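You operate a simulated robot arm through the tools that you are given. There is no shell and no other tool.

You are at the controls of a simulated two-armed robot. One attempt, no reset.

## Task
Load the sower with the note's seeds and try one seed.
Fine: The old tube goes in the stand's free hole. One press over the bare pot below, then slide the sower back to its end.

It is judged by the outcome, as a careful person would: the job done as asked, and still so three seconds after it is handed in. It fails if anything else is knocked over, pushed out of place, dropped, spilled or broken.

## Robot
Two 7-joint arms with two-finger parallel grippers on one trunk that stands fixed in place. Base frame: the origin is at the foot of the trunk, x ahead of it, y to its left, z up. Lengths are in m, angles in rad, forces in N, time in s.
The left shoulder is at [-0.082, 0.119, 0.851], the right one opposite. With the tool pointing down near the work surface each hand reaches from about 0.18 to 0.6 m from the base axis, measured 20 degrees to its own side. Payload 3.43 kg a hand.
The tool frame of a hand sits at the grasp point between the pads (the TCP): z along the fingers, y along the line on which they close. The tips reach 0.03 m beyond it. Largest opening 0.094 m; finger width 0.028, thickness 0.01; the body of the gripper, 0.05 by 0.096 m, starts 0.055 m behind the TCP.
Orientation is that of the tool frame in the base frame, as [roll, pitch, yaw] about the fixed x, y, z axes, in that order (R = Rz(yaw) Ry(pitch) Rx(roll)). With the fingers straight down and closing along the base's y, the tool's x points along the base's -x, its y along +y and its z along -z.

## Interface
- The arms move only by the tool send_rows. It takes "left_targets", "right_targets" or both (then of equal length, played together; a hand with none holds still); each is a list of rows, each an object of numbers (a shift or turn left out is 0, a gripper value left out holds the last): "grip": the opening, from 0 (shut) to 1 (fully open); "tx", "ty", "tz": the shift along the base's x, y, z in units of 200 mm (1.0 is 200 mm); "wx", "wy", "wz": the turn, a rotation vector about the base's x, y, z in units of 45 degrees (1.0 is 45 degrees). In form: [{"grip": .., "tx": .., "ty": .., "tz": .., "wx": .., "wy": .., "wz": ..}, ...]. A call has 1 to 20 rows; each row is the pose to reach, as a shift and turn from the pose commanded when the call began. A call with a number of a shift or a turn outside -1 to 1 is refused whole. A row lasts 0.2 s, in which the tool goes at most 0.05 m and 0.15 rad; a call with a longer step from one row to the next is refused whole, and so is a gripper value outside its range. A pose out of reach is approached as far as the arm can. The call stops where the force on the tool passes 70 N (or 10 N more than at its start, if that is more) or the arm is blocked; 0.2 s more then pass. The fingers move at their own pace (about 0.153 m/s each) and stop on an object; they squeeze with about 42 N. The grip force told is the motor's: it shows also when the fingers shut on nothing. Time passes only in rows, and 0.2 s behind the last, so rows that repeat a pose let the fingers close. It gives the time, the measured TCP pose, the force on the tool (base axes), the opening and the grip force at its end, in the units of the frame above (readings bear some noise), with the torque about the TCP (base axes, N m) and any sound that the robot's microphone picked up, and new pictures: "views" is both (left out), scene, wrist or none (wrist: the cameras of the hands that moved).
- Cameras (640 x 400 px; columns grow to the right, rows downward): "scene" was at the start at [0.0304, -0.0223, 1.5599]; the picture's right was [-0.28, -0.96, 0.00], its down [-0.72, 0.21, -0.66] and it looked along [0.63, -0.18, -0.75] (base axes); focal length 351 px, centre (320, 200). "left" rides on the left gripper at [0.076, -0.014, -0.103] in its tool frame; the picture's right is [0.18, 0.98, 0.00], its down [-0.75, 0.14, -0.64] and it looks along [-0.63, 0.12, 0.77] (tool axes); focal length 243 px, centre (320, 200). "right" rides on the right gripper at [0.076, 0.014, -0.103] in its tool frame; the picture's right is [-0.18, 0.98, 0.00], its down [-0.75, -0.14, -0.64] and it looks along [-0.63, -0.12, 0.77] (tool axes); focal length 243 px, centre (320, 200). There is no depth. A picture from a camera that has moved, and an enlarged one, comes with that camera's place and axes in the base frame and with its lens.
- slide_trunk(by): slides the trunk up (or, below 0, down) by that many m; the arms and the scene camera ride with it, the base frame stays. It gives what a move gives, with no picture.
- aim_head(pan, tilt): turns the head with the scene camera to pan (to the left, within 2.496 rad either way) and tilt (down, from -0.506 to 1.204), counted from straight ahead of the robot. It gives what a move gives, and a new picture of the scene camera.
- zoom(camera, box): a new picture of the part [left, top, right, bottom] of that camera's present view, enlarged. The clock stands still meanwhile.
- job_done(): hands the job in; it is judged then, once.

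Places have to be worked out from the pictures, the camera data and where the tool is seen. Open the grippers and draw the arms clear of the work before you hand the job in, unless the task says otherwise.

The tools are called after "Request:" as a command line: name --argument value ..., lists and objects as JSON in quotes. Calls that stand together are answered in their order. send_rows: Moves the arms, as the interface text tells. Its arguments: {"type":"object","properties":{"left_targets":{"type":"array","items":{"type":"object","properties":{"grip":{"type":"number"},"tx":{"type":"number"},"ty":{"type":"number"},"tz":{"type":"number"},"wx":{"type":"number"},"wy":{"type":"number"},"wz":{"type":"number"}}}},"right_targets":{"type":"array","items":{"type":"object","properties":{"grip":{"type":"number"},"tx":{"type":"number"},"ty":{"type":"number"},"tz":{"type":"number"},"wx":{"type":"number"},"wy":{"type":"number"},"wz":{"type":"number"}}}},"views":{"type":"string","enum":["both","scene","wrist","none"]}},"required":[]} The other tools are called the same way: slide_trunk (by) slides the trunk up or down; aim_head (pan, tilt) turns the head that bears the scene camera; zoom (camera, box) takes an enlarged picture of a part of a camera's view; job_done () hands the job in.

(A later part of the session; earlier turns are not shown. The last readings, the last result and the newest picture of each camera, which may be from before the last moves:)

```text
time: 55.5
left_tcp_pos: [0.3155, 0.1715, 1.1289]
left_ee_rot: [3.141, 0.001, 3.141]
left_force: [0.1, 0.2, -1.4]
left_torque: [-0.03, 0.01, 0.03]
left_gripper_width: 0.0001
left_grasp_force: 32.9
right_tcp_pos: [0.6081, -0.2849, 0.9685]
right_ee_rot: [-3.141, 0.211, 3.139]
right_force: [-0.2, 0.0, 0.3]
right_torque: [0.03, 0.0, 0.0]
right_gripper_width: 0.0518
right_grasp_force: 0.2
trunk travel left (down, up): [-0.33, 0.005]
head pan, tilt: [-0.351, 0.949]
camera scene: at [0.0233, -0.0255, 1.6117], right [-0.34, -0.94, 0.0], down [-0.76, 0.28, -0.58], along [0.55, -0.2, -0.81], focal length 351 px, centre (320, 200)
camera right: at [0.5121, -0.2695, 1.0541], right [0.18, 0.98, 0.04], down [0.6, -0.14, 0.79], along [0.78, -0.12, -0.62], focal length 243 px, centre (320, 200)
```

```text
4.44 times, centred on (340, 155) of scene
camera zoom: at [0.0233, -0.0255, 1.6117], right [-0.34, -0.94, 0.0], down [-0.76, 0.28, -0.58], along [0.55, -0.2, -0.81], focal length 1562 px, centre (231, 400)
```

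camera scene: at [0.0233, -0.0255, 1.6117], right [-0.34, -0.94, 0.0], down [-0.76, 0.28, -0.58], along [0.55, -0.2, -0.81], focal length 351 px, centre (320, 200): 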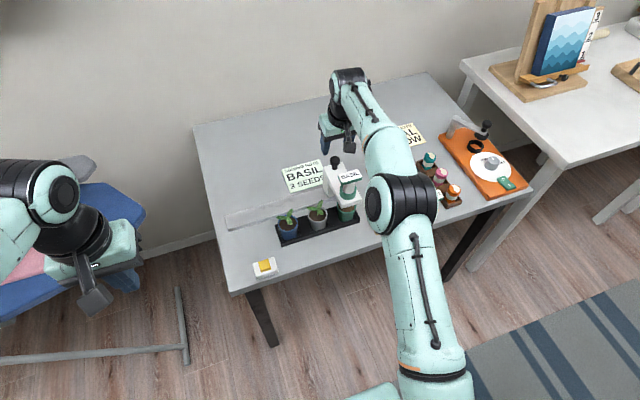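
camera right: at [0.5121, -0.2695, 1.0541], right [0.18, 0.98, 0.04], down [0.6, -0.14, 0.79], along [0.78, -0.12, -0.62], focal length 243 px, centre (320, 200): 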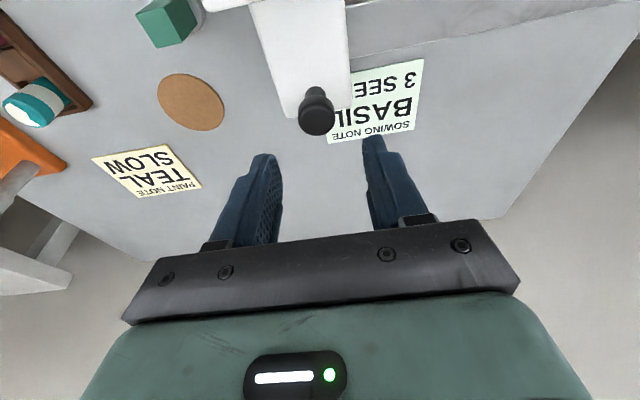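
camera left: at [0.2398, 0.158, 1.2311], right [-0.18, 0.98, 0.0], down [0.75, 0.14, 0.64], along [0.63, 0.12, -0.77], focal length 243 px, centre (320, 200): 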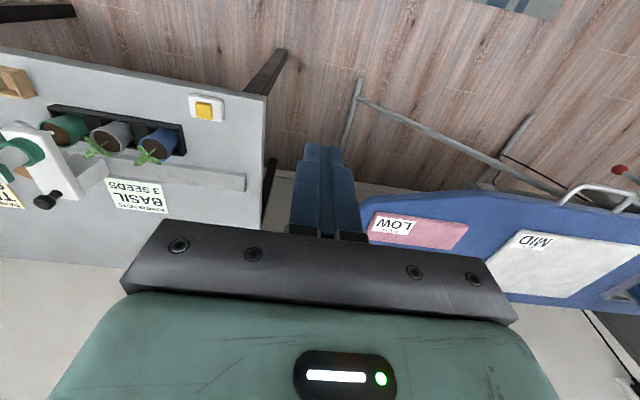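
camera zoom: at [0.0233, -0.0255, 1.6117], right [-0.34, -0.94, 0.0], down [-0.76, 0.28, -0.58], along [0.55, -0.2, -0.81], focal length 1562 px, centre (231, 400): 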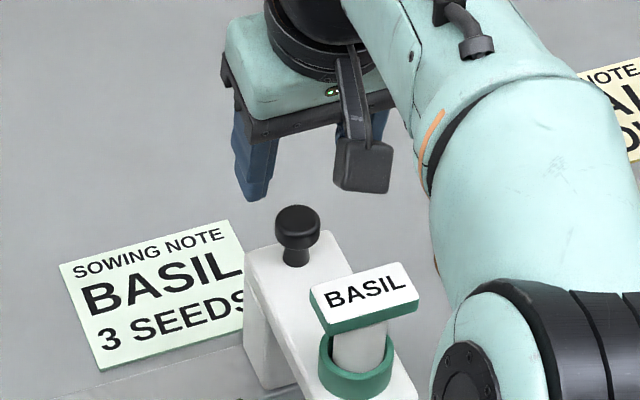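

Knob at (0.612, -0.285) lies centred between the fingers. I descend to z≈0.909 so the pads span the knob's cap, tips just above the head.

Request:
send_rows --right_targets '[{"tz": -0.1}, {"tz": -0.2}, {"tz": -0.26}, {"tz": -0.29}, {"tz": -0.29}]'

Request:
zoom --camera "scene" --box '[300, 120, 390, 210]'

Request:
zoom --camera "right" --box '[220, 60, 420, 240]'

```text
time: 56.7
left_tcp_pos: [0.315, 0.1713, 1.128]
left_ee_rot: [3.142, 0.0, -3.141]
left_force: [0.9, 0.4, -0.1]
left_torque: [-0.01, 0.0, 0.01]
left_gripper_width: 0.0
left_grasp_force: 33.0
right_tcp_pos: [0.6074, -0.2861, 0.9136]
right_ee_rot: [3.142, 0.21, 3.138]
right_force: [0.5, -0.5, -0.4]
right_torque: [0.02, 0.04, -0.04]
right_gripper_width: 0.0515
right_grasp_force: 0.1
trunk travel left (down, up): [-0.33, 0.005]
head pan, tilt: [-0.351, 0.949]
camera scene: at [0.0231, -0.0255, 1.6117], right [-0.34, -0.94, 0.0], down [-0.76, 0.28, -0.58], along [0.55, -0.2, -0.81], focal length 351 px, centre (320, 200)
camera right: at [0.5106, -0.2701, 0.9981], right [0.18, 0.98, 0.04], down [0.6, -0.14, 0.79], along [0.78, -0.12, -0.62], focal length 243 px, centre (320, 200)
```

scene: 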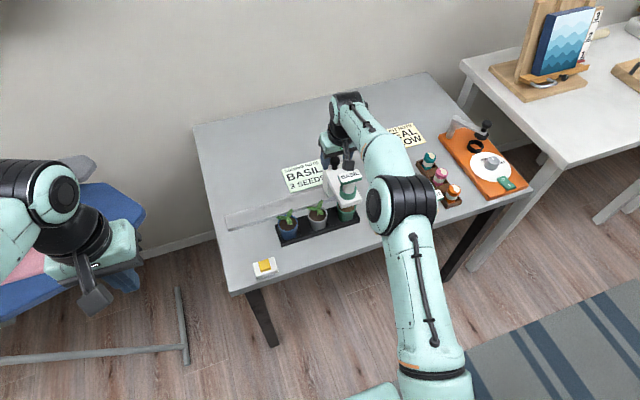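
right: 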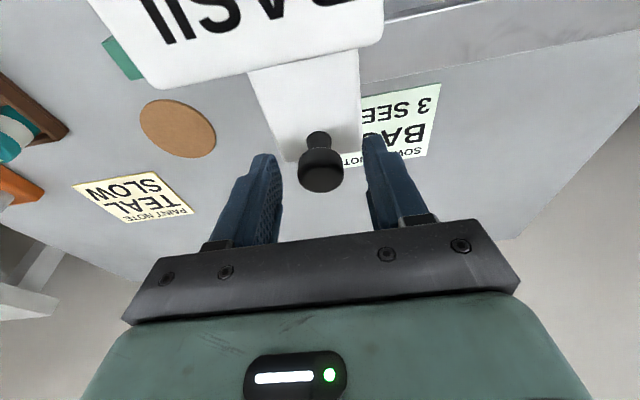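

```text
4.44 times, centred on (345, 165) of scene
camera zoom: at [0.0231, -0.0255, 1.6117], right [-0.34, -0.94, 0.0], down [-0.76, 0.28, -0.58], along [0.55, -0.2, -0.81], focal length 1562 px, centre (209, 356)
```

zoom: 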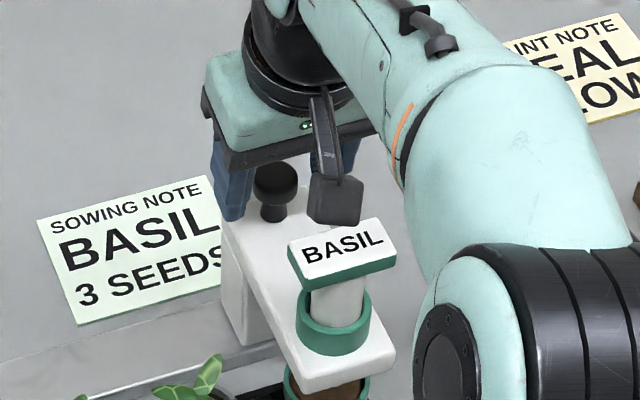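

```text
2.22 times, centred on (320, 150) of right
camera zoom: at [0.5106, -0.2701, 0.9981], right [0.18, 0.98, 0.04], down [0.6, -0.14, 0.79], along [0.78, -0.12, -0.62], focal length 539 px, centre (320, 311)
```

zoom: 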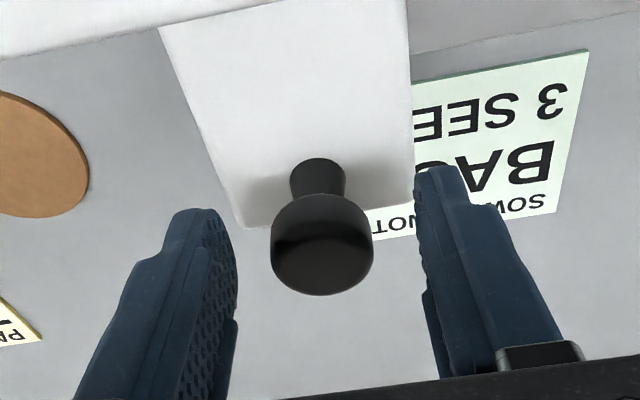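

The knob is between the pads, with the wrist camera clear above BASIL's cap. I close on the knob.

Request:
send_rows --right_targets '[{"tz": -0.01, "grip": 0.3}, {"tz": -0.01, "grip": 0.1}, {"tz": -0.01, "grip": 0.1}, {"tz": -0.01, "grip": 0.1}]'

Request:
zoom --camera "right" --box '[220, 60, 420, 240]'

```text
time: 57.7
left_tcp_pos: [0.3159, 0.1725, 1.1282]
left_ee_rot: [-3.142, 0.001, 3.142]
left_force: [0.2, 0.4, -0.1]
left_torque: [-0.01, -0.03, 0.03]
left_gripper_width: 0.0001
left_grasp_force: 33.0
right_tcp_pos: [0.6073, -0.2852, 0.9126]
right_ee_rot: [-3.141, 0.211, 3.141]
right_force: [-0.2, -1.0, 4.3]
right_torque: [0.02, 0.99, 0.01]
right_gripper_width: 0.0271
right_grasp_force: 45.1
trunk travel left (down, up): [-0.33, 0.005]
head pan, tilt: [-0.351, 0.949]
camera scene: at [0.0228, -0.0254, 1.6117], right [-0.34, -0.94, 0.0], down [-0.76, 0.28, -0.58], along [0.55, -0.2, -0.81], focal length 351 px, centre (320, 200)
camera right: at [0.5111, -0.27, 0.9968], right [0.18, 0.98, 0.04], down [0.6, -0.14, 0.79], along [0.78, -0.12, -0.62], focal length 243 px, centre (320, 200)
```

scene: 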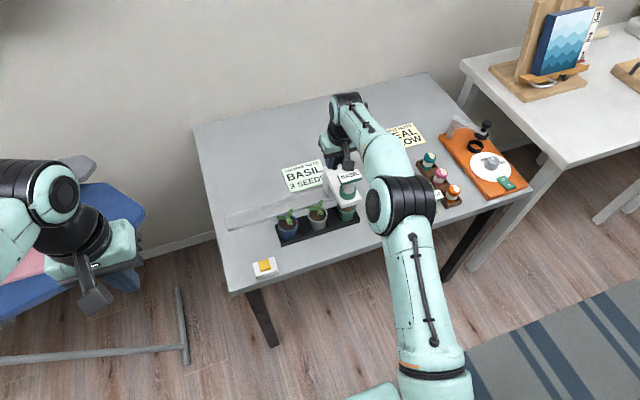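
right: 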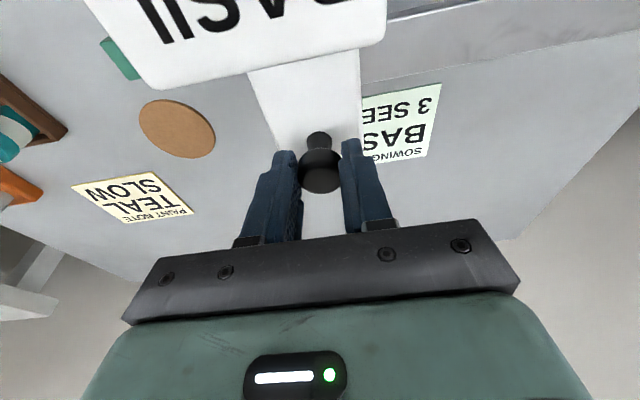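

```text
2.22 times, centred on (320, 150) of right
camera zoom: at [0.5111, -0.27, 0.9968], right [0.18, 0.98, 0.04], down [0.6, -0.14, 0.79], along [0.78, -0.12, -0.62], focal length 539 px, centre (320, 311)
```

zoom: 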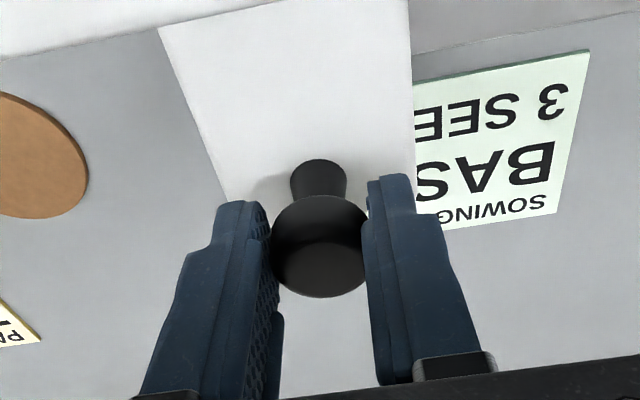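

The knob is held. A gentle 4 mm test toward the right tells whether the sower already stands against that stop.

Request:
send_rows --right_targets '[{"ty": -0.01}, {"ty": -0.02}, {"ty": -0.02}]' --views "none"

```text
time: 58.5
left_tcp_pos: [0.3144, 0.1735, 1.1283]
left_ee_rot: [-3.138, 0.003, 3.141]
left_force: [0.4, -0.1, 0.3]
left_torque: [-0.01, 0.01, -0.02]
left_gripper_width: 0.0
left_grasp_force: 33.1
right_tcp_pos: [0.6077, -0.2854, 0.9112]
right_ee_rot: [3.139, 0.209, -3.14]
right_force: [-7.7, 15.9, 2.6]
right_torque: [0.37, -0.82, 0.15]
right_gripper_width: 0.0273
right_grasp_force: 45.3
trunk travel left (down, up): [-0.33, 0.005]
head pan, tilt: [-0.351, 0.949]
```

The sower didn't budge to the right (16 N). Now the same small test to the left.

Request:
send_rows --right_targets '[{"ty": 0.02}, {"ty": 0.04}, {"ty": 0.05}, {"ty": 0.05}]'

Request:
zoom --camera "scene" --box '[290, 140, 390, 230]'

```text
time: 59.5
left_tcp_pos: [0.3155, 0.1715, 1.129]
left_ee_rot: [-3.141, 0.0, -3.141]
left_force: [0.1, 0.7, -0.3]
left_torque: [-0.01, 0.01, 0.0]
left_gripper_width: 0.0
left_grasp_force: 33.0
right_tcp_pos: [0.6069, -0.2813, 0.9123]
right_ee_rot: [-3.14, 0.212, 3.14]
right_force: [-1.7, -3.5, 0.0]
right_torque: [-0.43, -0.35, -0.25]
right_gripper_width: 0.0272
right_grasp_force: 45.2
trunk travel left (down, up): [-0.33, 0.005]
head pan, tilt: [-0.351, 0.949]
camera scene: at [0.0227, -0.0259, 1.6116], right [-0.34, -0.94, 0.0], down [-0.76, 0.28, -0.58], along [0.55, -0.2, -0.81], focal length 351 px, centre (320, 200)
camera right: at [0.5111, -0.2662, 0.9966], right [0.18, 0.98, 0.04], down [0.6, -0.14, 0.79], along [0.78, -0.12, -0.62], focal length 243 px, centre (320, 200)
```

scene: 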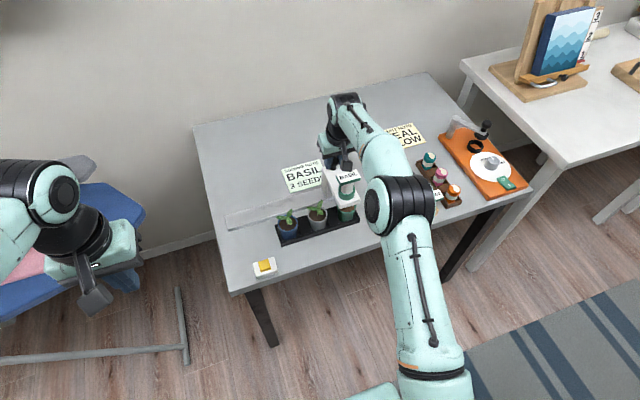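
right: 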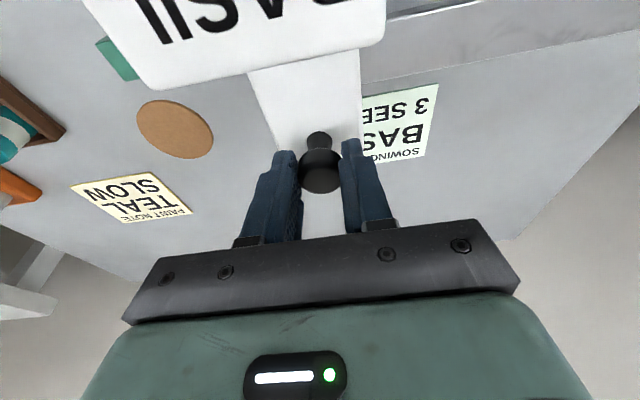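

```text
4.44 times, centred on (340, 185) of scene
camera zoom: at [0.0227, -0.0259, 1.6116], right [-0.34, -0.94, 0.0], down [-0.76, 0.28, -0.58], along [0.55, -0.2, -0.81], focal length 1562 px, centre (231, 267)
```

zoom: 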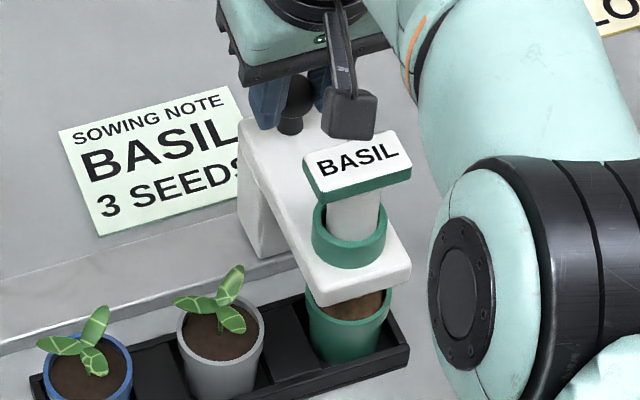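

It slides freely to the left (3.5 N), so the right stop is the over-pot position and the free parking end is at the left, past the blue pot. The head's underside (~0.853) clears the leaf tips (~0.848) only narrowly, so I slide slowly with checks.

Request:
send_rows --right_targets '[{"ty": 0.03}, {"ty": 0.06}, {"ty": 0.09}, {"ty": 0.12}, {"ty": 0.15}, {"ty": 0.18}, {"ty": 0.2}]'

Request:
zoom --camera "scene" --box '[280, 150, 370, 240]'

Request:
zoom --camera "left" --box '[0, 80, 200, 220]'

```text
time: 61.1
left_tcp_pos: [0.3139, 0.1717, 1.1289]
left_ee_rot: [3.141, 0.0, -3.141]
left_force: [0.4, 0.0, 0.3]
left_torque: [0.02, 0.0, 0.04]
left_gripper_width: 0.0
left_grasp_force: 32.9
right_tcp_pos: [0.6077, -0.2393, 0.9114]
right_ee_rot: [3.141, 0.21, 3.14]
right_force: [-8.9, -0.6, -1.2]
right_torque: [0.09, -1.1, 0.02]
right_gripper_width: 0.0271
right_grasp_force: 44.5
trunk travel left (down, up): [-0.33, 0.005]
head pan, tilt: [-0.351, 0.949]
camera scene: at [0.0217, -0.0257, 1.6116], right [-0.34, -0.94, 0.0], down [-0.76, 0.28, -0.58], along [0.55, -0.2, -0.81], focal length 351 px, centre (320, 200)
camera right: at [0.5113, -0.2245, 0.9968], right [0.18, 0.98, 0.04], down [0.6, -0.14, 0.78], along [0.78, -0.12, -0.62], focal length 243 px, centre (320, 200)
```

scene: 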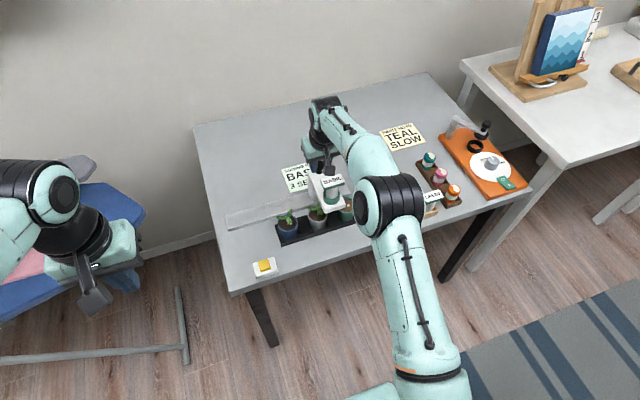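
right: 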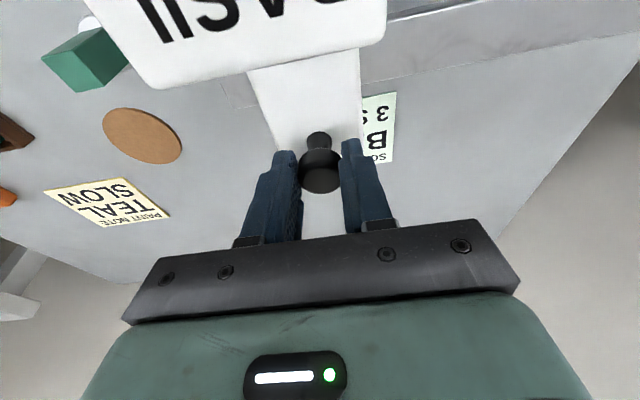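

```text
4.44 times, centred on (325, 195) of scene
camera zoom: at [0.0217, -0.0257, 1.6116], right [-0.34, -0.94, 0.0], down [-0.76, 0.28, -0.58], along [0.55, -0.2, -0.81], focal length 1562 px, centre (298, 222)
```

zoom: 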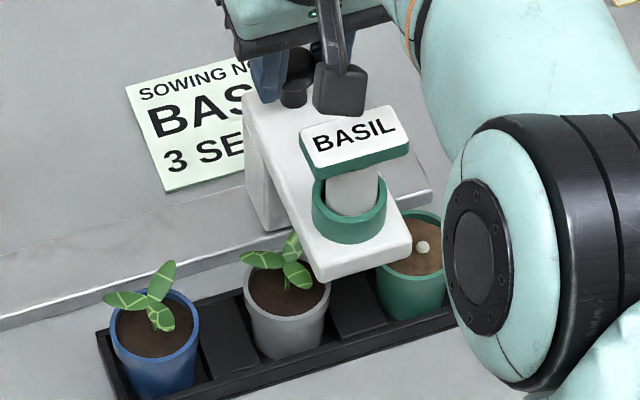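

```text
2.86 times, centred on (100, 150) of left
camera zoom: at [0.2395, 0.1571, 1.2313], right [-0.18, 0.98, 0.0], down [0.75, 0.14, 0.64], along [0.63, 0.12, -0.77], focal length 693 px, centre (949, 343)
```

zoom: 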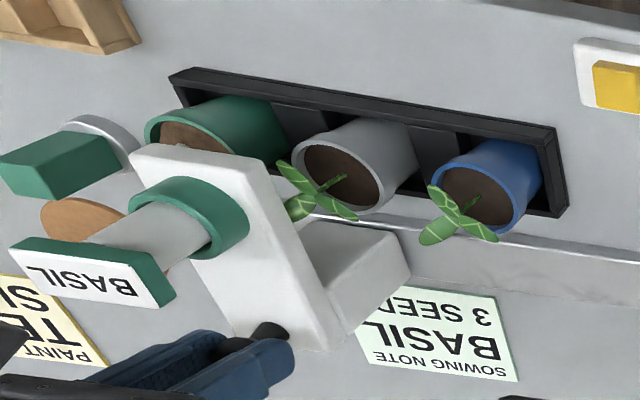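

One white seed lies in the green pot. The head passes over the gray seedling without touching the pots; I keep sliding left.

Request:
send_rows --right_targets '[{"tx": -0.005, "ty": 0.04}, {"tx": -0.005, "ty": 0.08}, {"tx": -0.005, "ty": 0.12}, {"tx": -0.005, "ty": 0.16}, {"tx": -0.005, "ty": 0.2}, {"tx": -0.005, "ty": 0.24}, {"tx": -0.005, "ty": 0.28}, {"tx": -0.005, "ty": 0.32}]'

Request:
zoom --camera "scene" --box '[260, 150, 370, 240]'

Request:
zoom --camera "left" --box '[20, 80, 220, 220]'

```text
time: 62.9
left_tcp_pos: [0.3153, 0.1717, 1.1279]
left_ee_rot: [-3.141, -0.001, 3.141]
left_force: [0.2, -0.7, -0.1]
left_torque: [0.0, 0.03, 0.01]
left_gripper_width: 0.0
left_grasp_force: 33.4
right_tcp_pos: [0.6086, -0.1739, 0.9123]
right_ee_rot: [-3.14, 0.211, 3.141]
right_force: [-2.7, -1.9, 0.9]
right_torque: [0.06, 0.52, -0.02]
right_gripper_width: 0.027
right_grasp_force: 45.0
trunk travel left (down, up): [-0.33, 0.005]
head pan, tilt: [-0.351, 0.949]
camera scene: at [0.0228, -0.0256, 1.6117], right [-0.34, -0.94, 0.0], down [-0.76, 0.28, -0.58], along [0.55, -0.2, -0.81], focal length 351 px, centre (320, 200)
camera right: at [0.5112, -0.1598, 0.9966], right [0.18, 0.98, 0.04], down [0.6, -0.14, 0.79], along [0.78, -0.12, -0.62], focal length 243 px, centre (320, 200)
```

scene: 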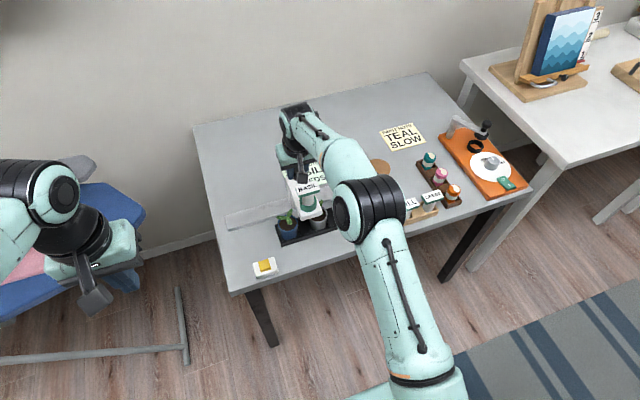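
right: 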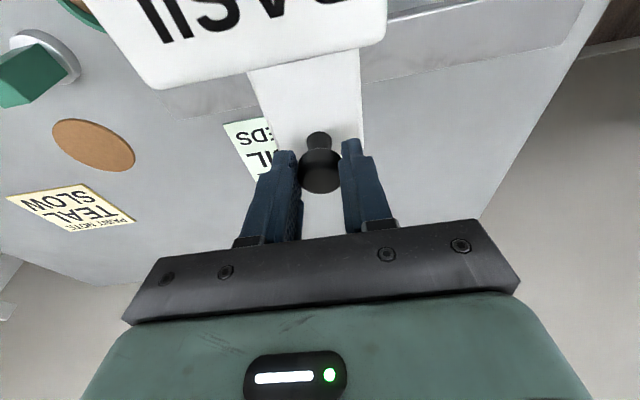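

```text
4.44 times, centred on (315, 195) of scene
camera zoom: at [0.0228, -0.0256, 1.6117], right [-0.34, -0.94, 0.0], down [-0.76, 0.28, -0.58], along [0.55, -0.2, -0.81], focal length 1562 px, centre (342, 222)
```

zoom: 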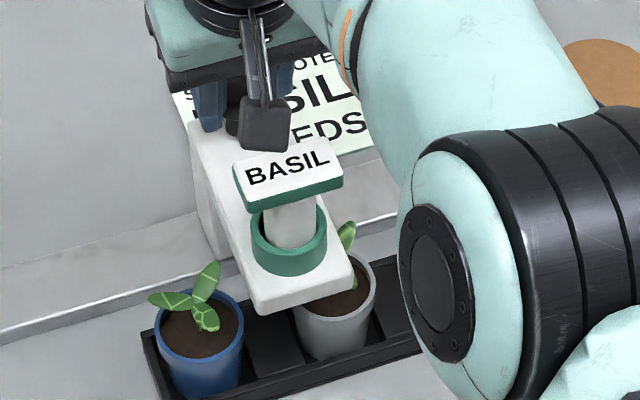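

```text
2.86 times, centred on (120, 150) of left
camera zoom: at [0.2404, 0.1572, 1.2312], right [-0.18, 0.98, 0.0], down [0.75, 0.14, 0.64], along [0.63, 0.12, -0.77], focal length 693 px, centre (891, 343)
```

zoom: 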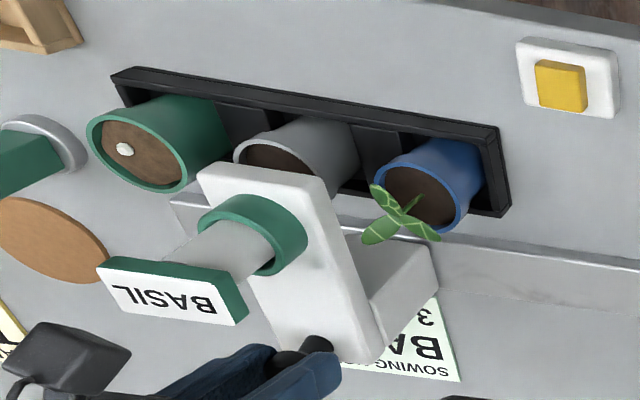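

Seed visible, gray pot unmoved. I continue left past the blue pot.

Request:
send_rows --right_targets '[{"ty": 0.04}, {"ty": 0.08}, {"ty": 0.12}, {"ty": 0.16}, {"ty": 0.2}, {"ty": 0.24}, {"ty": 0.28}, {"ty": 0.32}, {"ty": 0.36}, {"ty": 0.4}]'

Request:
zoom --camera "scene" --box '[230, 150, 370, 250]'

Request:
zoom --camera "left" --box '[20, 80, 260, 240]'

```text
time: 65.1
left_tcp_pos: [0.3161, 0.1713, 1.1289]
left_ee_rot: [-3.141, 0.0, -3.14]
left_force: [0.2, 0.6, 0.8]
left_torque: [0.02, 0.01, -0.03]
left_gripper_width: 0.0
left_grasp_force: 32.8
right_tcp_pos: [0.6076, -0.0951, 0.9116]
right_ee_rot: [-3.141, 0.208, 3.142]
right_force: [-3.6, 0.7, -3.0]
right_torque: [-0.38, -0.43, -0.24]
right_gripper_width: 0.027
right_grasp_force: 45.3
trunk travel left (down, up): [-0.33, 0.005]
head pan, tilt: [-0.351, 0.949]
camera scene: at [0.023, -0.0256, 1.6117], right [-0.34, -0.94, 0.0], down [-0.76, 0.28, -0.58], along [0.55, -0.2, -0.81], focal length 351 px, centre (320, 200)
camera right: at [0.5114, -0.0804, 0.9966], right [0.18, 0.98, 0.04], down [0.6, -0.14, 0.78], along [0.78, -0.12, -0.62], focal length 243 px, centre (320, 200)
```

scene: 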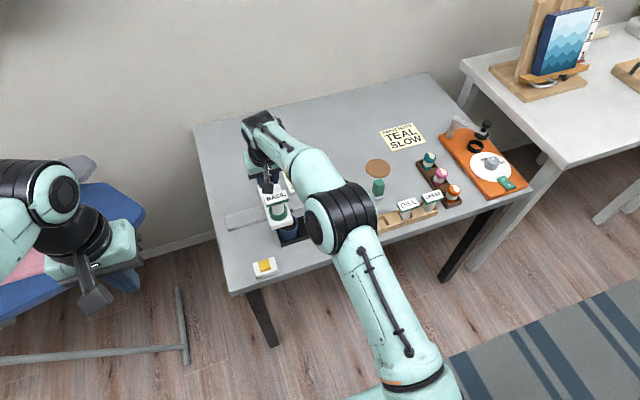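
right: 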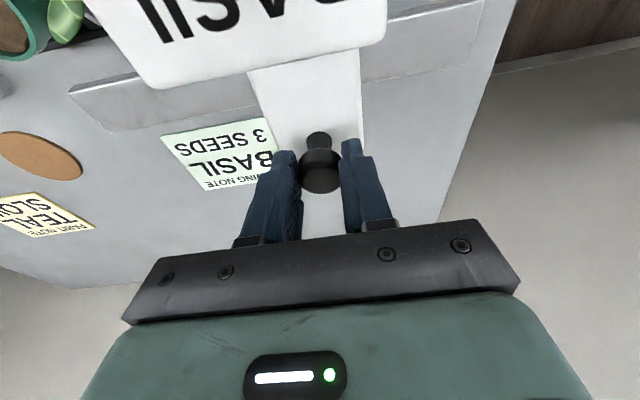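

```text
4.00 times, centred on (300, 200) of scene
camera zoom: at [0.023, -0.0256, 1.6117], right [-0.34, -0.94, 0.0], down [-0.76, 0.28, -0.58], along [0.55, -0.2, -0.81], focal length 1406 px, centre (400, 200)
```

zoom: 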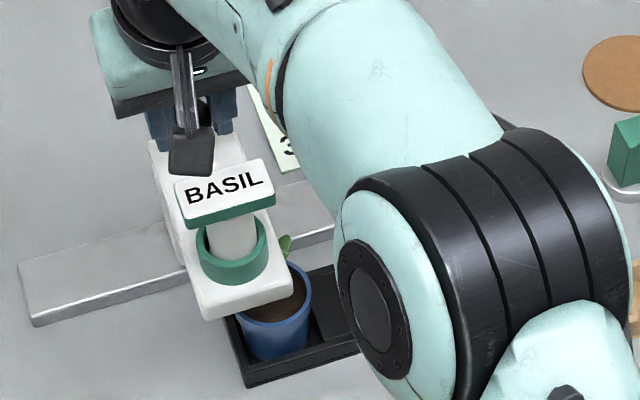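

```text
2.50 times, centred on (140, 160) of left
camera zoom: at [0.2406, 0.1573, 1.2311], right [-0.18, 0.98, 0.0], down [0.75, 0.14, 0.64], along [0.63, 0.12, -0.77], focal length 606 px, centre (770, 300)
```

zoom: 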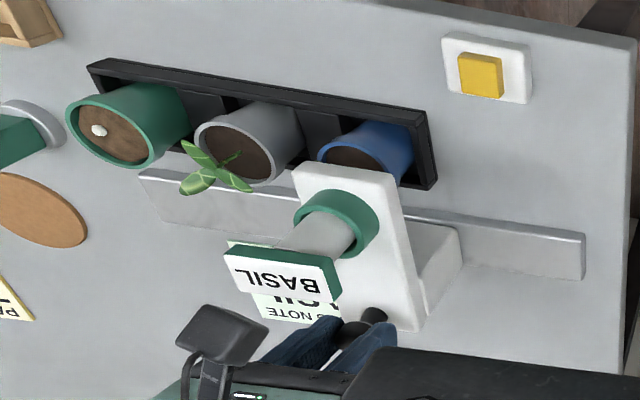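

Past the blue pot and still free to run, so the rail's left end is a pot-free parking place. I continue until the stop.

Request:
send_rows --right_targets '[{"ty": 0.04}, {"ty": 0.08}, {"ty": 0.12}, {"ty": 0.16}, {"ty": 0.2}, {"ty": 0.24}, {"ty": 0.28}, {"ty": 0.32}, {"ty": 0.35}]'

Request:
zoom --camera "left" --box '[20, 80, 260, 240]'

```text
time: 67.1
left_tcp_pos: [0.3139, 0.1709, 1.1291]
left_ee_rot: [-3.14, -0.001, 3.141]
left_force: [-0.2, -0.6, 0.6]
left_torque: [0.01, 0.03, 0.02]
left_gripper_width: 0.0
left_grasp_force: 32.8
right_tcp_pos: [0.608, -0.0251, 0.9113]
right_ee_rot: [3.141, 0.208, -3.142]
right_force: [-7.7, -0.4, -6.4]
right_torque: [-0.2, -1.01, -0.05]
right_gripper_width: 0.0271
right_grasp_force: 44.8
trunk travel left (down, up): [-0.33, 0.005]
head pan, tilt: [-0.351, 0.949]
camera scene: at [0.0226, -0.0257, 1.6116], right [-0.34, -0.94, 0.0], down [-0.76, 0.28, -0.58], along [0.55, -0.2, -0.81], focal length 351 px, centre (320, 200)
camera right: at [0.5116, -0.0101, 0.9969], right [0.18, 0.98, 0.04], down [0.6, -0.14, 0.78], along [0.78, -0.12, -0.62], focal length 243 px, centre (320, 200)
```

scene: 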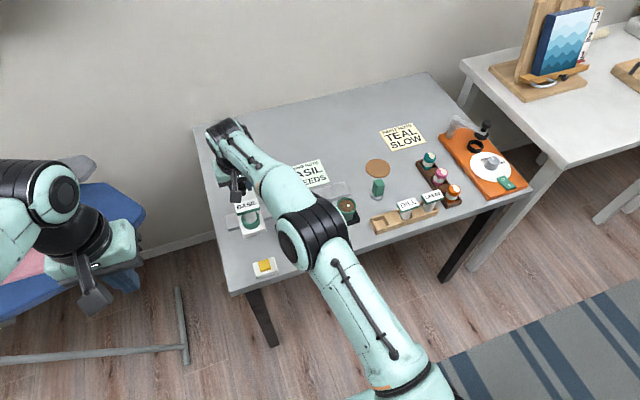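
right: 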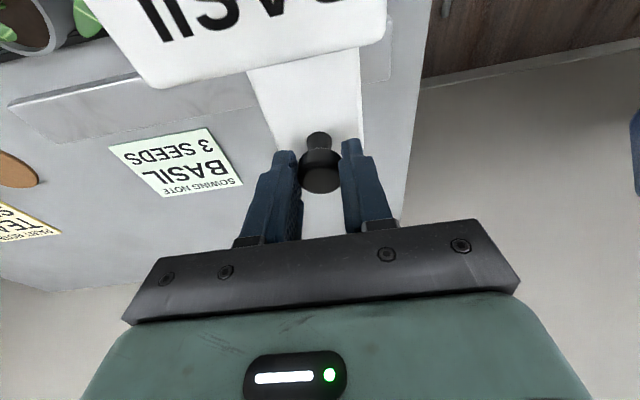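

```text
2.50 times, centred on (140, 160) of left
camera zoom: at [0.2402, 0.1572, 1.2311], right [-0.18, 0.98, 0.0], down [0.75, 0.14, 0.64], along [0.63, 0.12, -0.77], focal length 606 px, centre (770, 300)
```

zoom: 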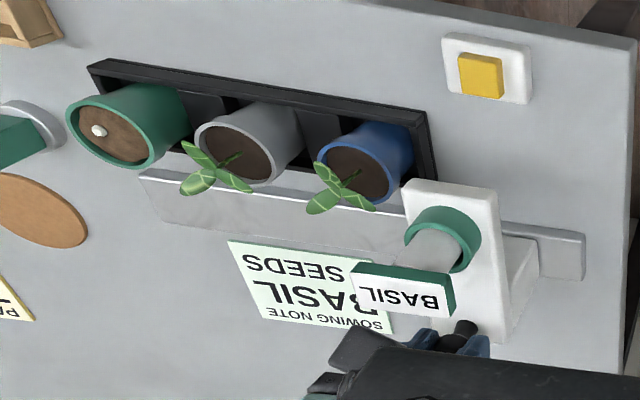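

Nearly there; the rail still shows to the left. I continue in smaller steps until it meets the stop.

Request:
send_rows --right_targets '[{"tx": -0.005, "ty": 0.025}, {"tx": -0.005, "ty": 0.05}, {"tx": -0.005, "ty": 0.075}, {"tx": -0.005, "ty": 0.1}, {"tx": -0.005, "ty": 0.12}]'

Request:
zoom --camera "left" --box '[80, 80, 260, 240]'

```text
time: 68.3
left_tcp_pos: [0.3157, 0.1687, 1.1293]
left_ee_rot: [3.14, 0.001, -3.139]
left_force: [0.5, 0.3, 0.4]
left_torque: [-0.04, 0.01, -0.01]
left_gripper_width: 0.0001
left_grasp_force: 33.1
right_tcp_pos: [0.6075, -0.0084, 0.9114]
right_ee_rot: [-3.134, 0.211, 3.137]
right_force: [-2.6, -27.1, -2.5]
right_torque: [-0.24, -0.66, -0.33]
right_gripper_width: 0.0268
right_grasp_force: 45.3
trunk travel left (down, up): [-0.33, 0.005]
head pan, tilt: [-0.351, 0.949]
camera scene: at [0.0231, -0.0297, 1.6116], right [-0.34, -0.94, 0.0], down [-0.76, 0.28, -0.58], along [0.55, -0.2, -0.81], focal length 351 px, centre (320, 200)
camera right: at [0.5115, 0.0061, 0.9964], right [0.19, 0.98, 0.03], down [0.6, -0.14, 0.79], along [0.78, -0.13, -0.62], focal length 243 px, centre (320, 200)
```

scene: 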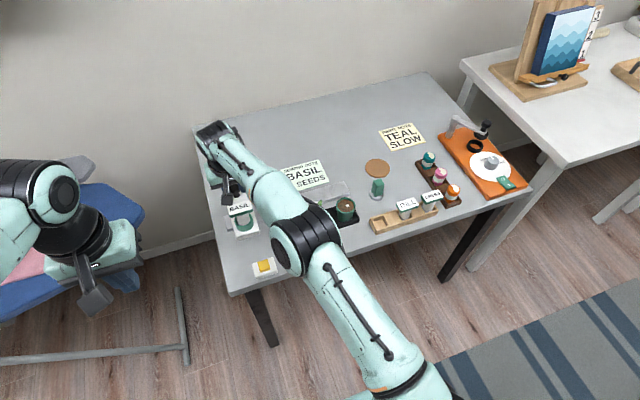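
right: 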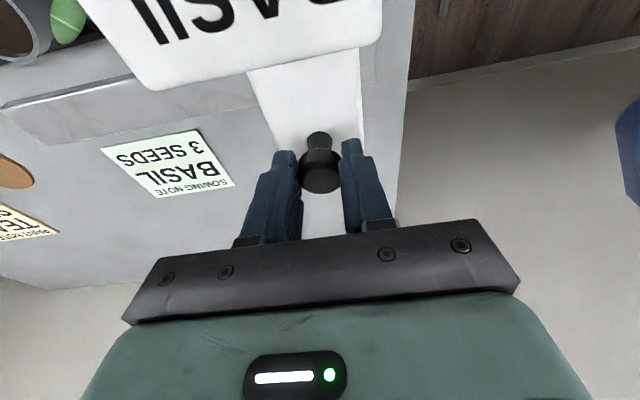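

```text
2.50 times, centred on (170, 160) of left
camera zoom: at [0.2406, 0.1541, 1.2316], right [-0.18, 0.98, 0.0], down [0.75, 0.14, 0.64], along [0.63, 0.12, -0.77], focal length 606 px, centre (695, 300)
```

zoom: 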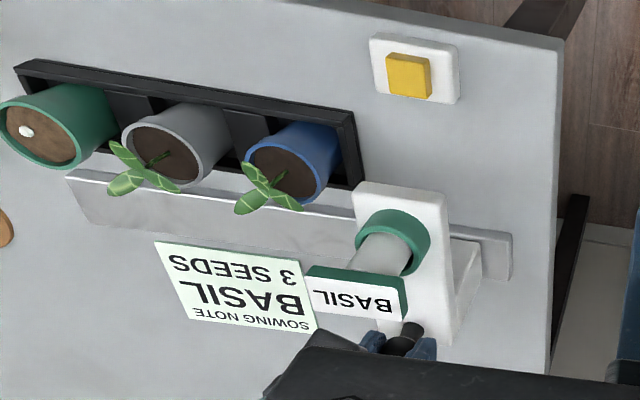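

The sower has met its stop at the left end (y≈-0.008, clear of all pots). I relax the side push, open the fingers and lift straight off the knob.

Request:
send_rows --right_targets '[{"ty": -0.015}, {"ty": -0.03}, {"ty": -0.03, "grip": 0.4}, {"ty": -0.03, "grip": 0.55}, {"ty": -0.03, "grip": 0.55}, {"ty": -0.03, "tz": 0.1}, {"ty": -0.03, "tz": 0.25}, {"ty": -0.03, "tz": 0.45}, {"ty": -0.03, "tz": 0.6}]'

Request:
zoom --camera "left" --box '[20, 80, 260, 240]'

```text
time: 70.3
left_tcp_pos: [0.314, 0.1722, 1.1291]
left_ee_rot: [-3.14, 0.001, 3.14]
left_force: [-0.4, 0.3, 0.2]
left_torque: [0.04, -0.01, -0.01]
left_gripper_width: 0.0001
left_grasp_force: 32.9
right_tcp_pos: [0.5947, -0.0109, 1.0304]
right_ee_rot: [-3.141, 0.21, 3.14]
right_force: [0.3, -0.1, 0.4]
right_torque: [-0.01, 0.04, -0.01]
right_gripper_width: 0.052
right_grasp_force: 0.0
right hand out of reach, approached as far as the arm can: row 8, 9
trunk travel left (down, up): [-0.33, 0.005]
head pan, tilt: [-0.351, 0.949]
camera scene: at [0.0226, -0.0255, 1.6117], right [-0.34, -0.94, 0.0], down [-0.76, 0.28, -0.58], along [0.55, -0.2, -0.81], focal length 351 px, centre (320, 200)
camera right: at [0.4983, 0.0039, 1.1147], right [0.18, 0.98, 0.04], down [0.6, -0.14, 0.78], along [0.78, -0.12, -0.62], focal length 243 px, centre (320, 200)
```

scene: 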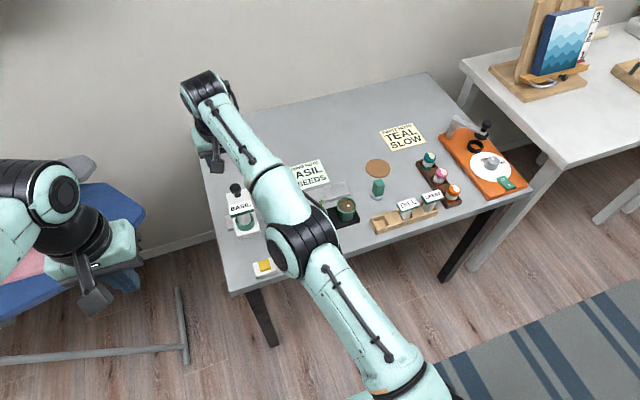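
right: 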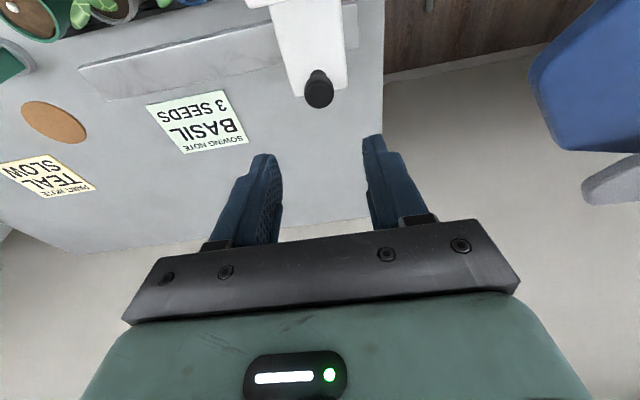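

```text
2.50 times, centred on (140, 160) of left
camera zoom: at [0.2402, 0.1573, 1.2312], right [-0.18, 0.98, 0.0], down [0.75, 0.14, 0.64], along [0.63, 0.12, -0.77], focal length 606 px, centre (770, 300)
```

zoom: 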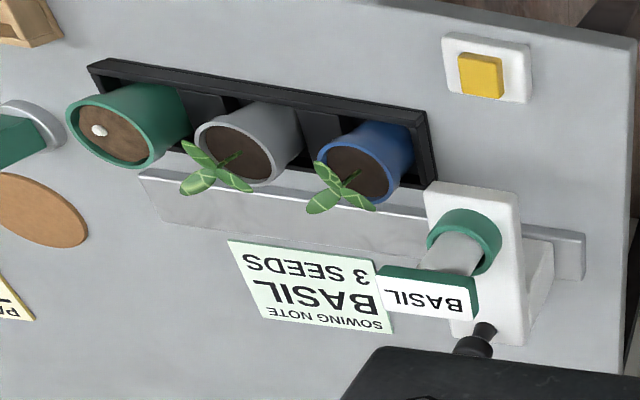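

The sower stays put at its left end, BASIL in it. I draw the right hand back and to its own side, staying high, and open the left gripper as well.

Request:
send_rows --right_targets '[{"tx": -0.14, "ty": -0.1, "tz": 0.04, "wy": 0.04}, {"tx": -0.28, "ty": -0.22, "tz": 0.08, "wy": 0.08}, {"tx": -0.42, "ty": -0.36, "tz": 0.12, "wy": 0.12}, {"tx": -0.56, "ty": -0.5, "tz": 0.16, "wy": 0.16}, {"tx": -0.7, "ty": -0.65, "tz": 0.2, "wy": 0.2}, {"tx": -0.84, "ty": -0.8, "tz": 0.25, "wy": 0.24}, {"tx": -0.98, "ty": -0.95, "tz": 0.3, "wy": 0.267}]' --left_targets '[{"grip": 0.5}, {"grip": 1.0}, {}, {}, {}, {}, {}]'

Request:
send_rows --right_targets '[{"tx": -0.1, "ty": -0.2, "grip": 1.0}, {"tx": -0.2, "ty": -0.4}, {"tx": -0.3, "ty": -0.6}, {"tx": -0.35, "ty": -0.8}, {"tx": -0.35, "ty": -0.9}]' --left_targets '[{}, {}, {}, {}, {}]'

Request:
zoom --camera "scene" --box '[200, 150, 390, 280]'

Request:
zoom --camera "scene" --box '[330, 120, 540, 250]'

```text
time: 71.9
left_tcp_pos: [0.3139, 0.1708, 1.1285]
left_ee_rot: [3.141, 0.001, -3.141]
left_force: [-1.1, -0.7, 0.6]
left_torque: [0.0, -0.01, -0.01]
left_gripper_width: 0.0939
left_grasp_force: 0.0
right_tcp_pos: [0.5272, -0.2117, 1.1393]
right_ee_rot: [-3.138, 0.0, 3.141]
right_force: [0.1, -0.4, -0.4]
right_torque: [-0.02, -0.06, -0.01]
right_gripper_width: 0.0516
right_grasp_force: 0.2
right hand out of reach, approached as far as the arm can: row 1, 2, 3, 4, 5, 6, 7
trunk travel left (down, up): [-0.33, 0.005]
head pan, tilt: [-0.351, 0.949]
camera scene: at [0.0219, -0.0271, 1.6118], right [-0.34, -0.94, 0.0], down [-0.76, 0.28, -0.58], along [0.55, -0.2, -0.81], focal length 351 px, centre (320, 200)
camera right: at [0.45, -0.1957, 1.2415], right [0.19, 0.98, 0.0], down [0.75, -0.14, 0.64], along [0.63, -0.12, -0.77], focal length 243 px, centre (320, 200)
camera left: at [0.2398, 0.1561, 1.2317], right [-0.18, 0.98, 0.0], down [0.75, 0.14, 0.64], along [0.63, 0.12, -0.77], focal length 243 px, centre (320, 200)
```

scene: 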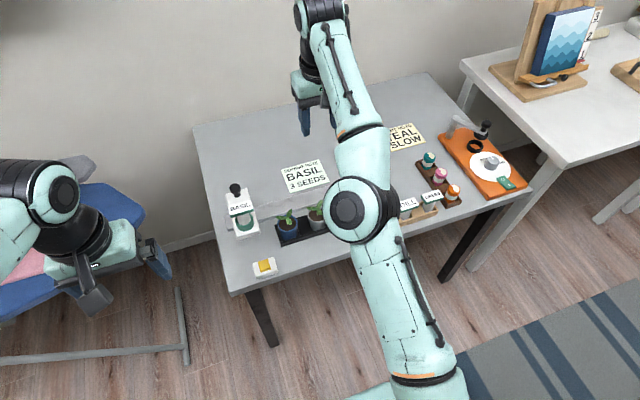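
right: 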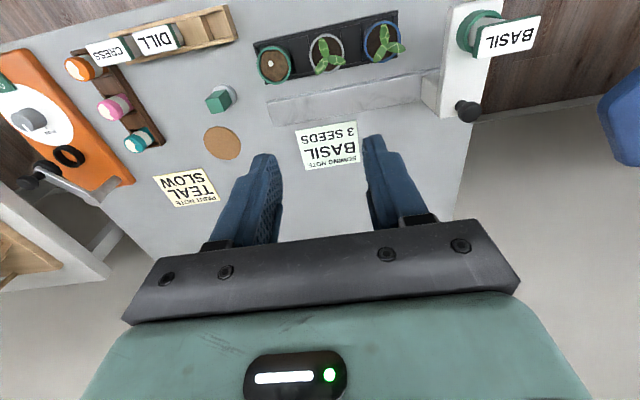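
left: 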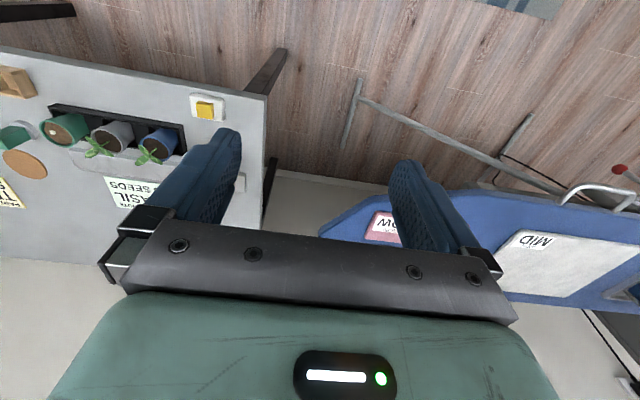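

```text
time: 73.1
left_tcp_pos: [0.3159, 0.1705, 1.1294]
left_ee_rot: [3.141, -0.001, 3.141]
left_force: [0.1, -0.3, -0.5]
left_torque: [0.0, -0.01, 0.02]
left_gripper_width: 0.0939
left_grasp_force: 0.0
right_tcp_pos: [0.4627, -0.3902, 1.1347]
right_ee_rot: [3.141, 0.003, 3.141]
right_force: [-0.9, -0.4, -0.1]
right_torque: [0.06, -0.03, 0.02]
right_gripper_width: 0.0941
right_grasp_force: 0.1
right hand out of reach, approached as far as the arm can: row 1, 2
trunk travel left (down, up): [-0.33, 0.005]
head pan, tilt: [-0.351, 0.949]
camera scene: at [0.0221, -0.0265, 1.6116], right [-0.34, -0.94, 0.0], down [-0.76, 0.28, -0.58], along [0.55, -0.2, -0.81], focal length 351 px, centre (320, 200)
camera right: at [0.3852, -0.3757, 1.2371], right [0.18, 0.98, 0.0], down [0.75, -0.14, 0.64], along [0.63, -0.12, -0.77], focal length 243 px, centre (320, 200)
camera left: at [0.2398, 0.1565, 1.2313], right [-0.18, 0.98, 0.0], down [0.75, 0.14, 0.64], along [0.63, 0.12, -0.77], focal length 243 px, centre (320, 200)
```

scene: 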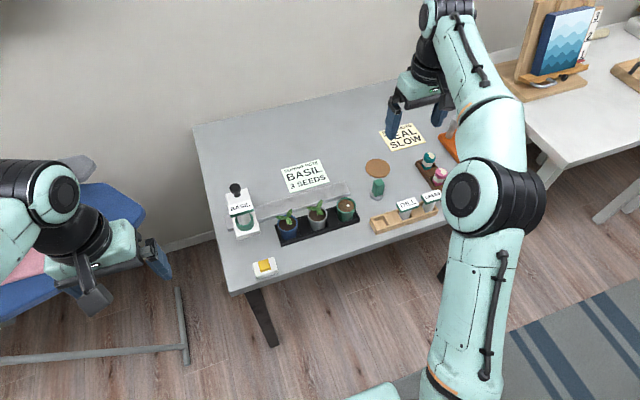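
right: 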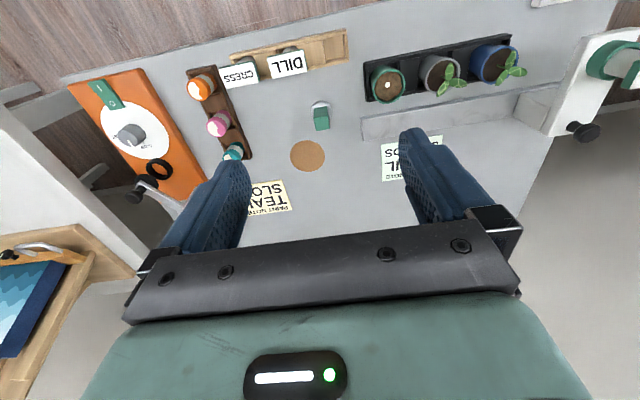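
left: 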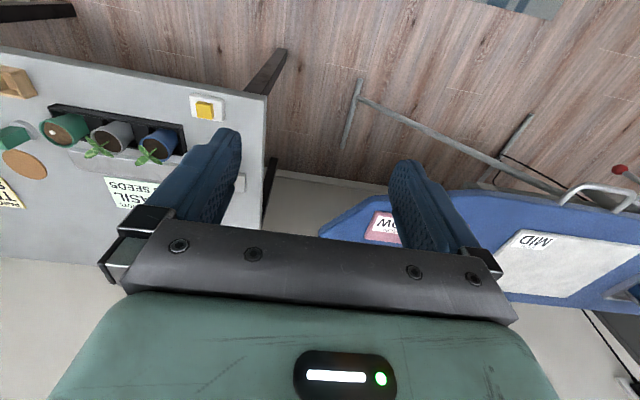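

```text
3.08 times, centred on (295, 215) of scene
camera zoom: at [0.0221, -0.0265, 1.6116], right [-0.34, -0.94, 0.0], down [-0.76, 0.28, -0.58], along [0.55, -0.2, -0.81], focal length 1081 px, centre (397, 154)
```

zoom: 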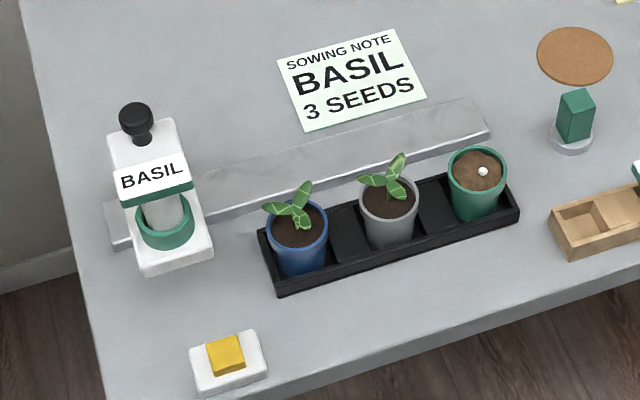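

```text
3.05 times, centred on (435, 185) of scene
camera zoom: at [0.0221, -0.0265, 1.6116], right [-0.34, -0.94, 0.0], down [-0.76, 0.28, -0.58], along [0.55, -0.2, -0.81], focal length 1071 px, centre (-30, 246)
```

zoom: 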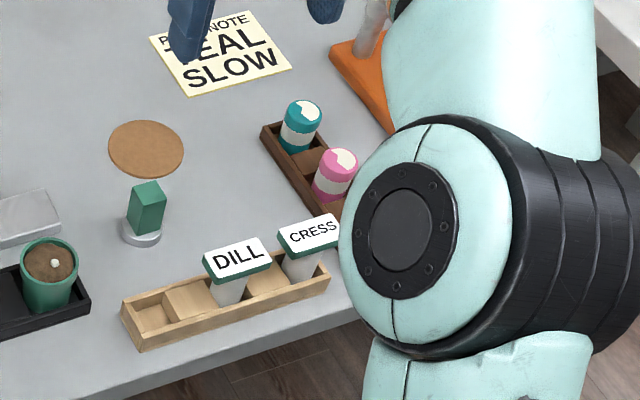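

Everything is in place: one seed in the green pot, BASIL in the parked sower, DILL and CRESS upright in the stand. I retract the right arm off the table to finish.

Request:
send_rows --right_targets '[{"tx": -0.18, "tz": 0.05}, {"tx": -0.36, "tz": 0.1}, {"tx": -0.54, "ty": -0.05, "tz": 0.15}, {"tx": -0.72, "ty": -0.1, "tz": 0.2}, {"tx": -0.9, "ty": -0.15, "tz": 0.25}, {"tx": -0.9, "ty": -0.15, "tz": 0.25}]'

Request:
zoom --camera "scene" --box '[330, 100, 560, 260]'

Request:
zoom --camera "scene" --box '[200, 150, 390, 280]'

```text
time: 74.5
left_tcp_pos: [0.3162, 0.1721, 1.1277]
left_ee_rot: [-3.141, -0.001, -3.141]
left_force: [0.8, -0.8, 0.2]
left_torque: [0.02, 0.02, -0.02]
left_gripper_width: 0.0939
left_grasp_force: 0.1
right_tcp_pos: [0.28, -0.4175, 1.1805]
right_ee_rot: [-3.141, -0.001, 3.141]
right_force: [0.3, 0.4, 0.1]
right_torque: [0.0, 0.0, 0.0]
right_gripper_width: 0.094
right_grasp_force: 0.1
trunk travel left (down, up): [-0.33, 0.005]
head pan, tilt: [-0.351, 0.949]
camera scene: at [0.0239, -0.0256, 1.6117], right [-0.34, -0.94, 0.0], down [-0.76, 0.28, -0.58], along [0.55, -0.2, -0.81], focal length 351 px, centre (320, 200)
camera right: at [0.2038, -0.4025, 1.2833], right [0.18, 0.98, 0.0], down [0.75, -0.14, 0.64], along [0.63, -0.12, -0.77], focal length 243 px, centre (320, 200)
```

scene: 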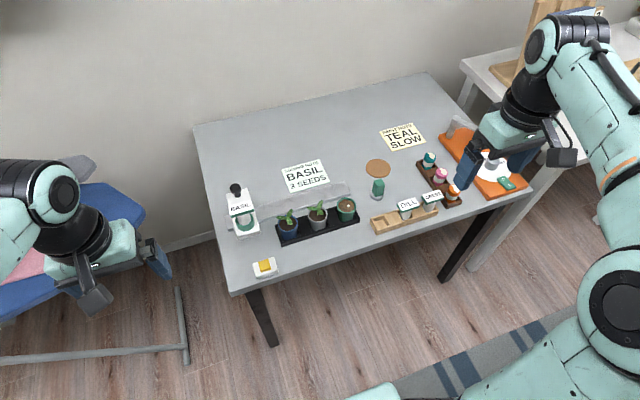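
right: 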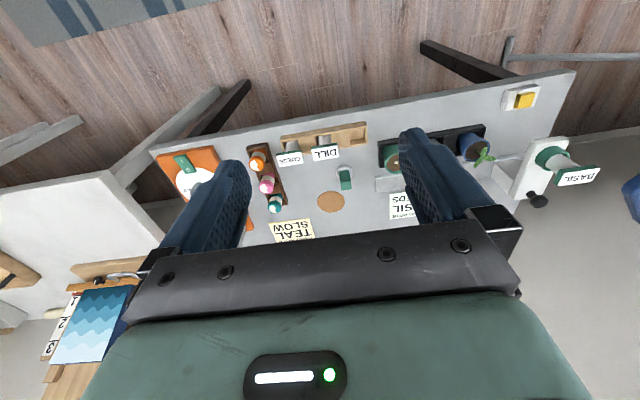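

```text
2.50 times, centred on (445, 180) of scene
camera zoom: at [0.0239, -0.0256, 1.6117], right [-0.34, -0.94, 0.0], down [-0.76, 0.28, -0.58], along [0.55, -0.2, -0.81], focal length 879 px, centre (8, 250)
```

zoom: 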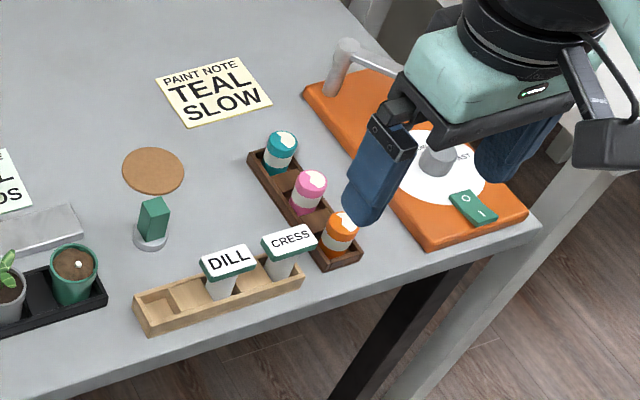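

```text
3.08 times, centred on (295, 215) of scene
camera zoom: at [0.0239, -0.0256, 1.6117], right [-0.34, -0.94, 0.0], down [-0.76, 0.28, -0.58], along [0.55, -0.2, -0.81], focal length 1081 px, centre (397, 154)
```

zoom: 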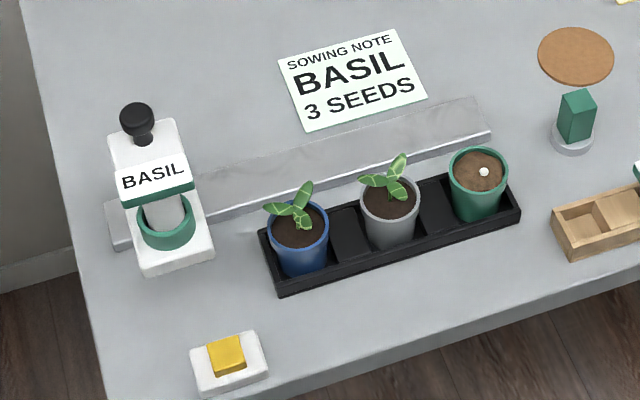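

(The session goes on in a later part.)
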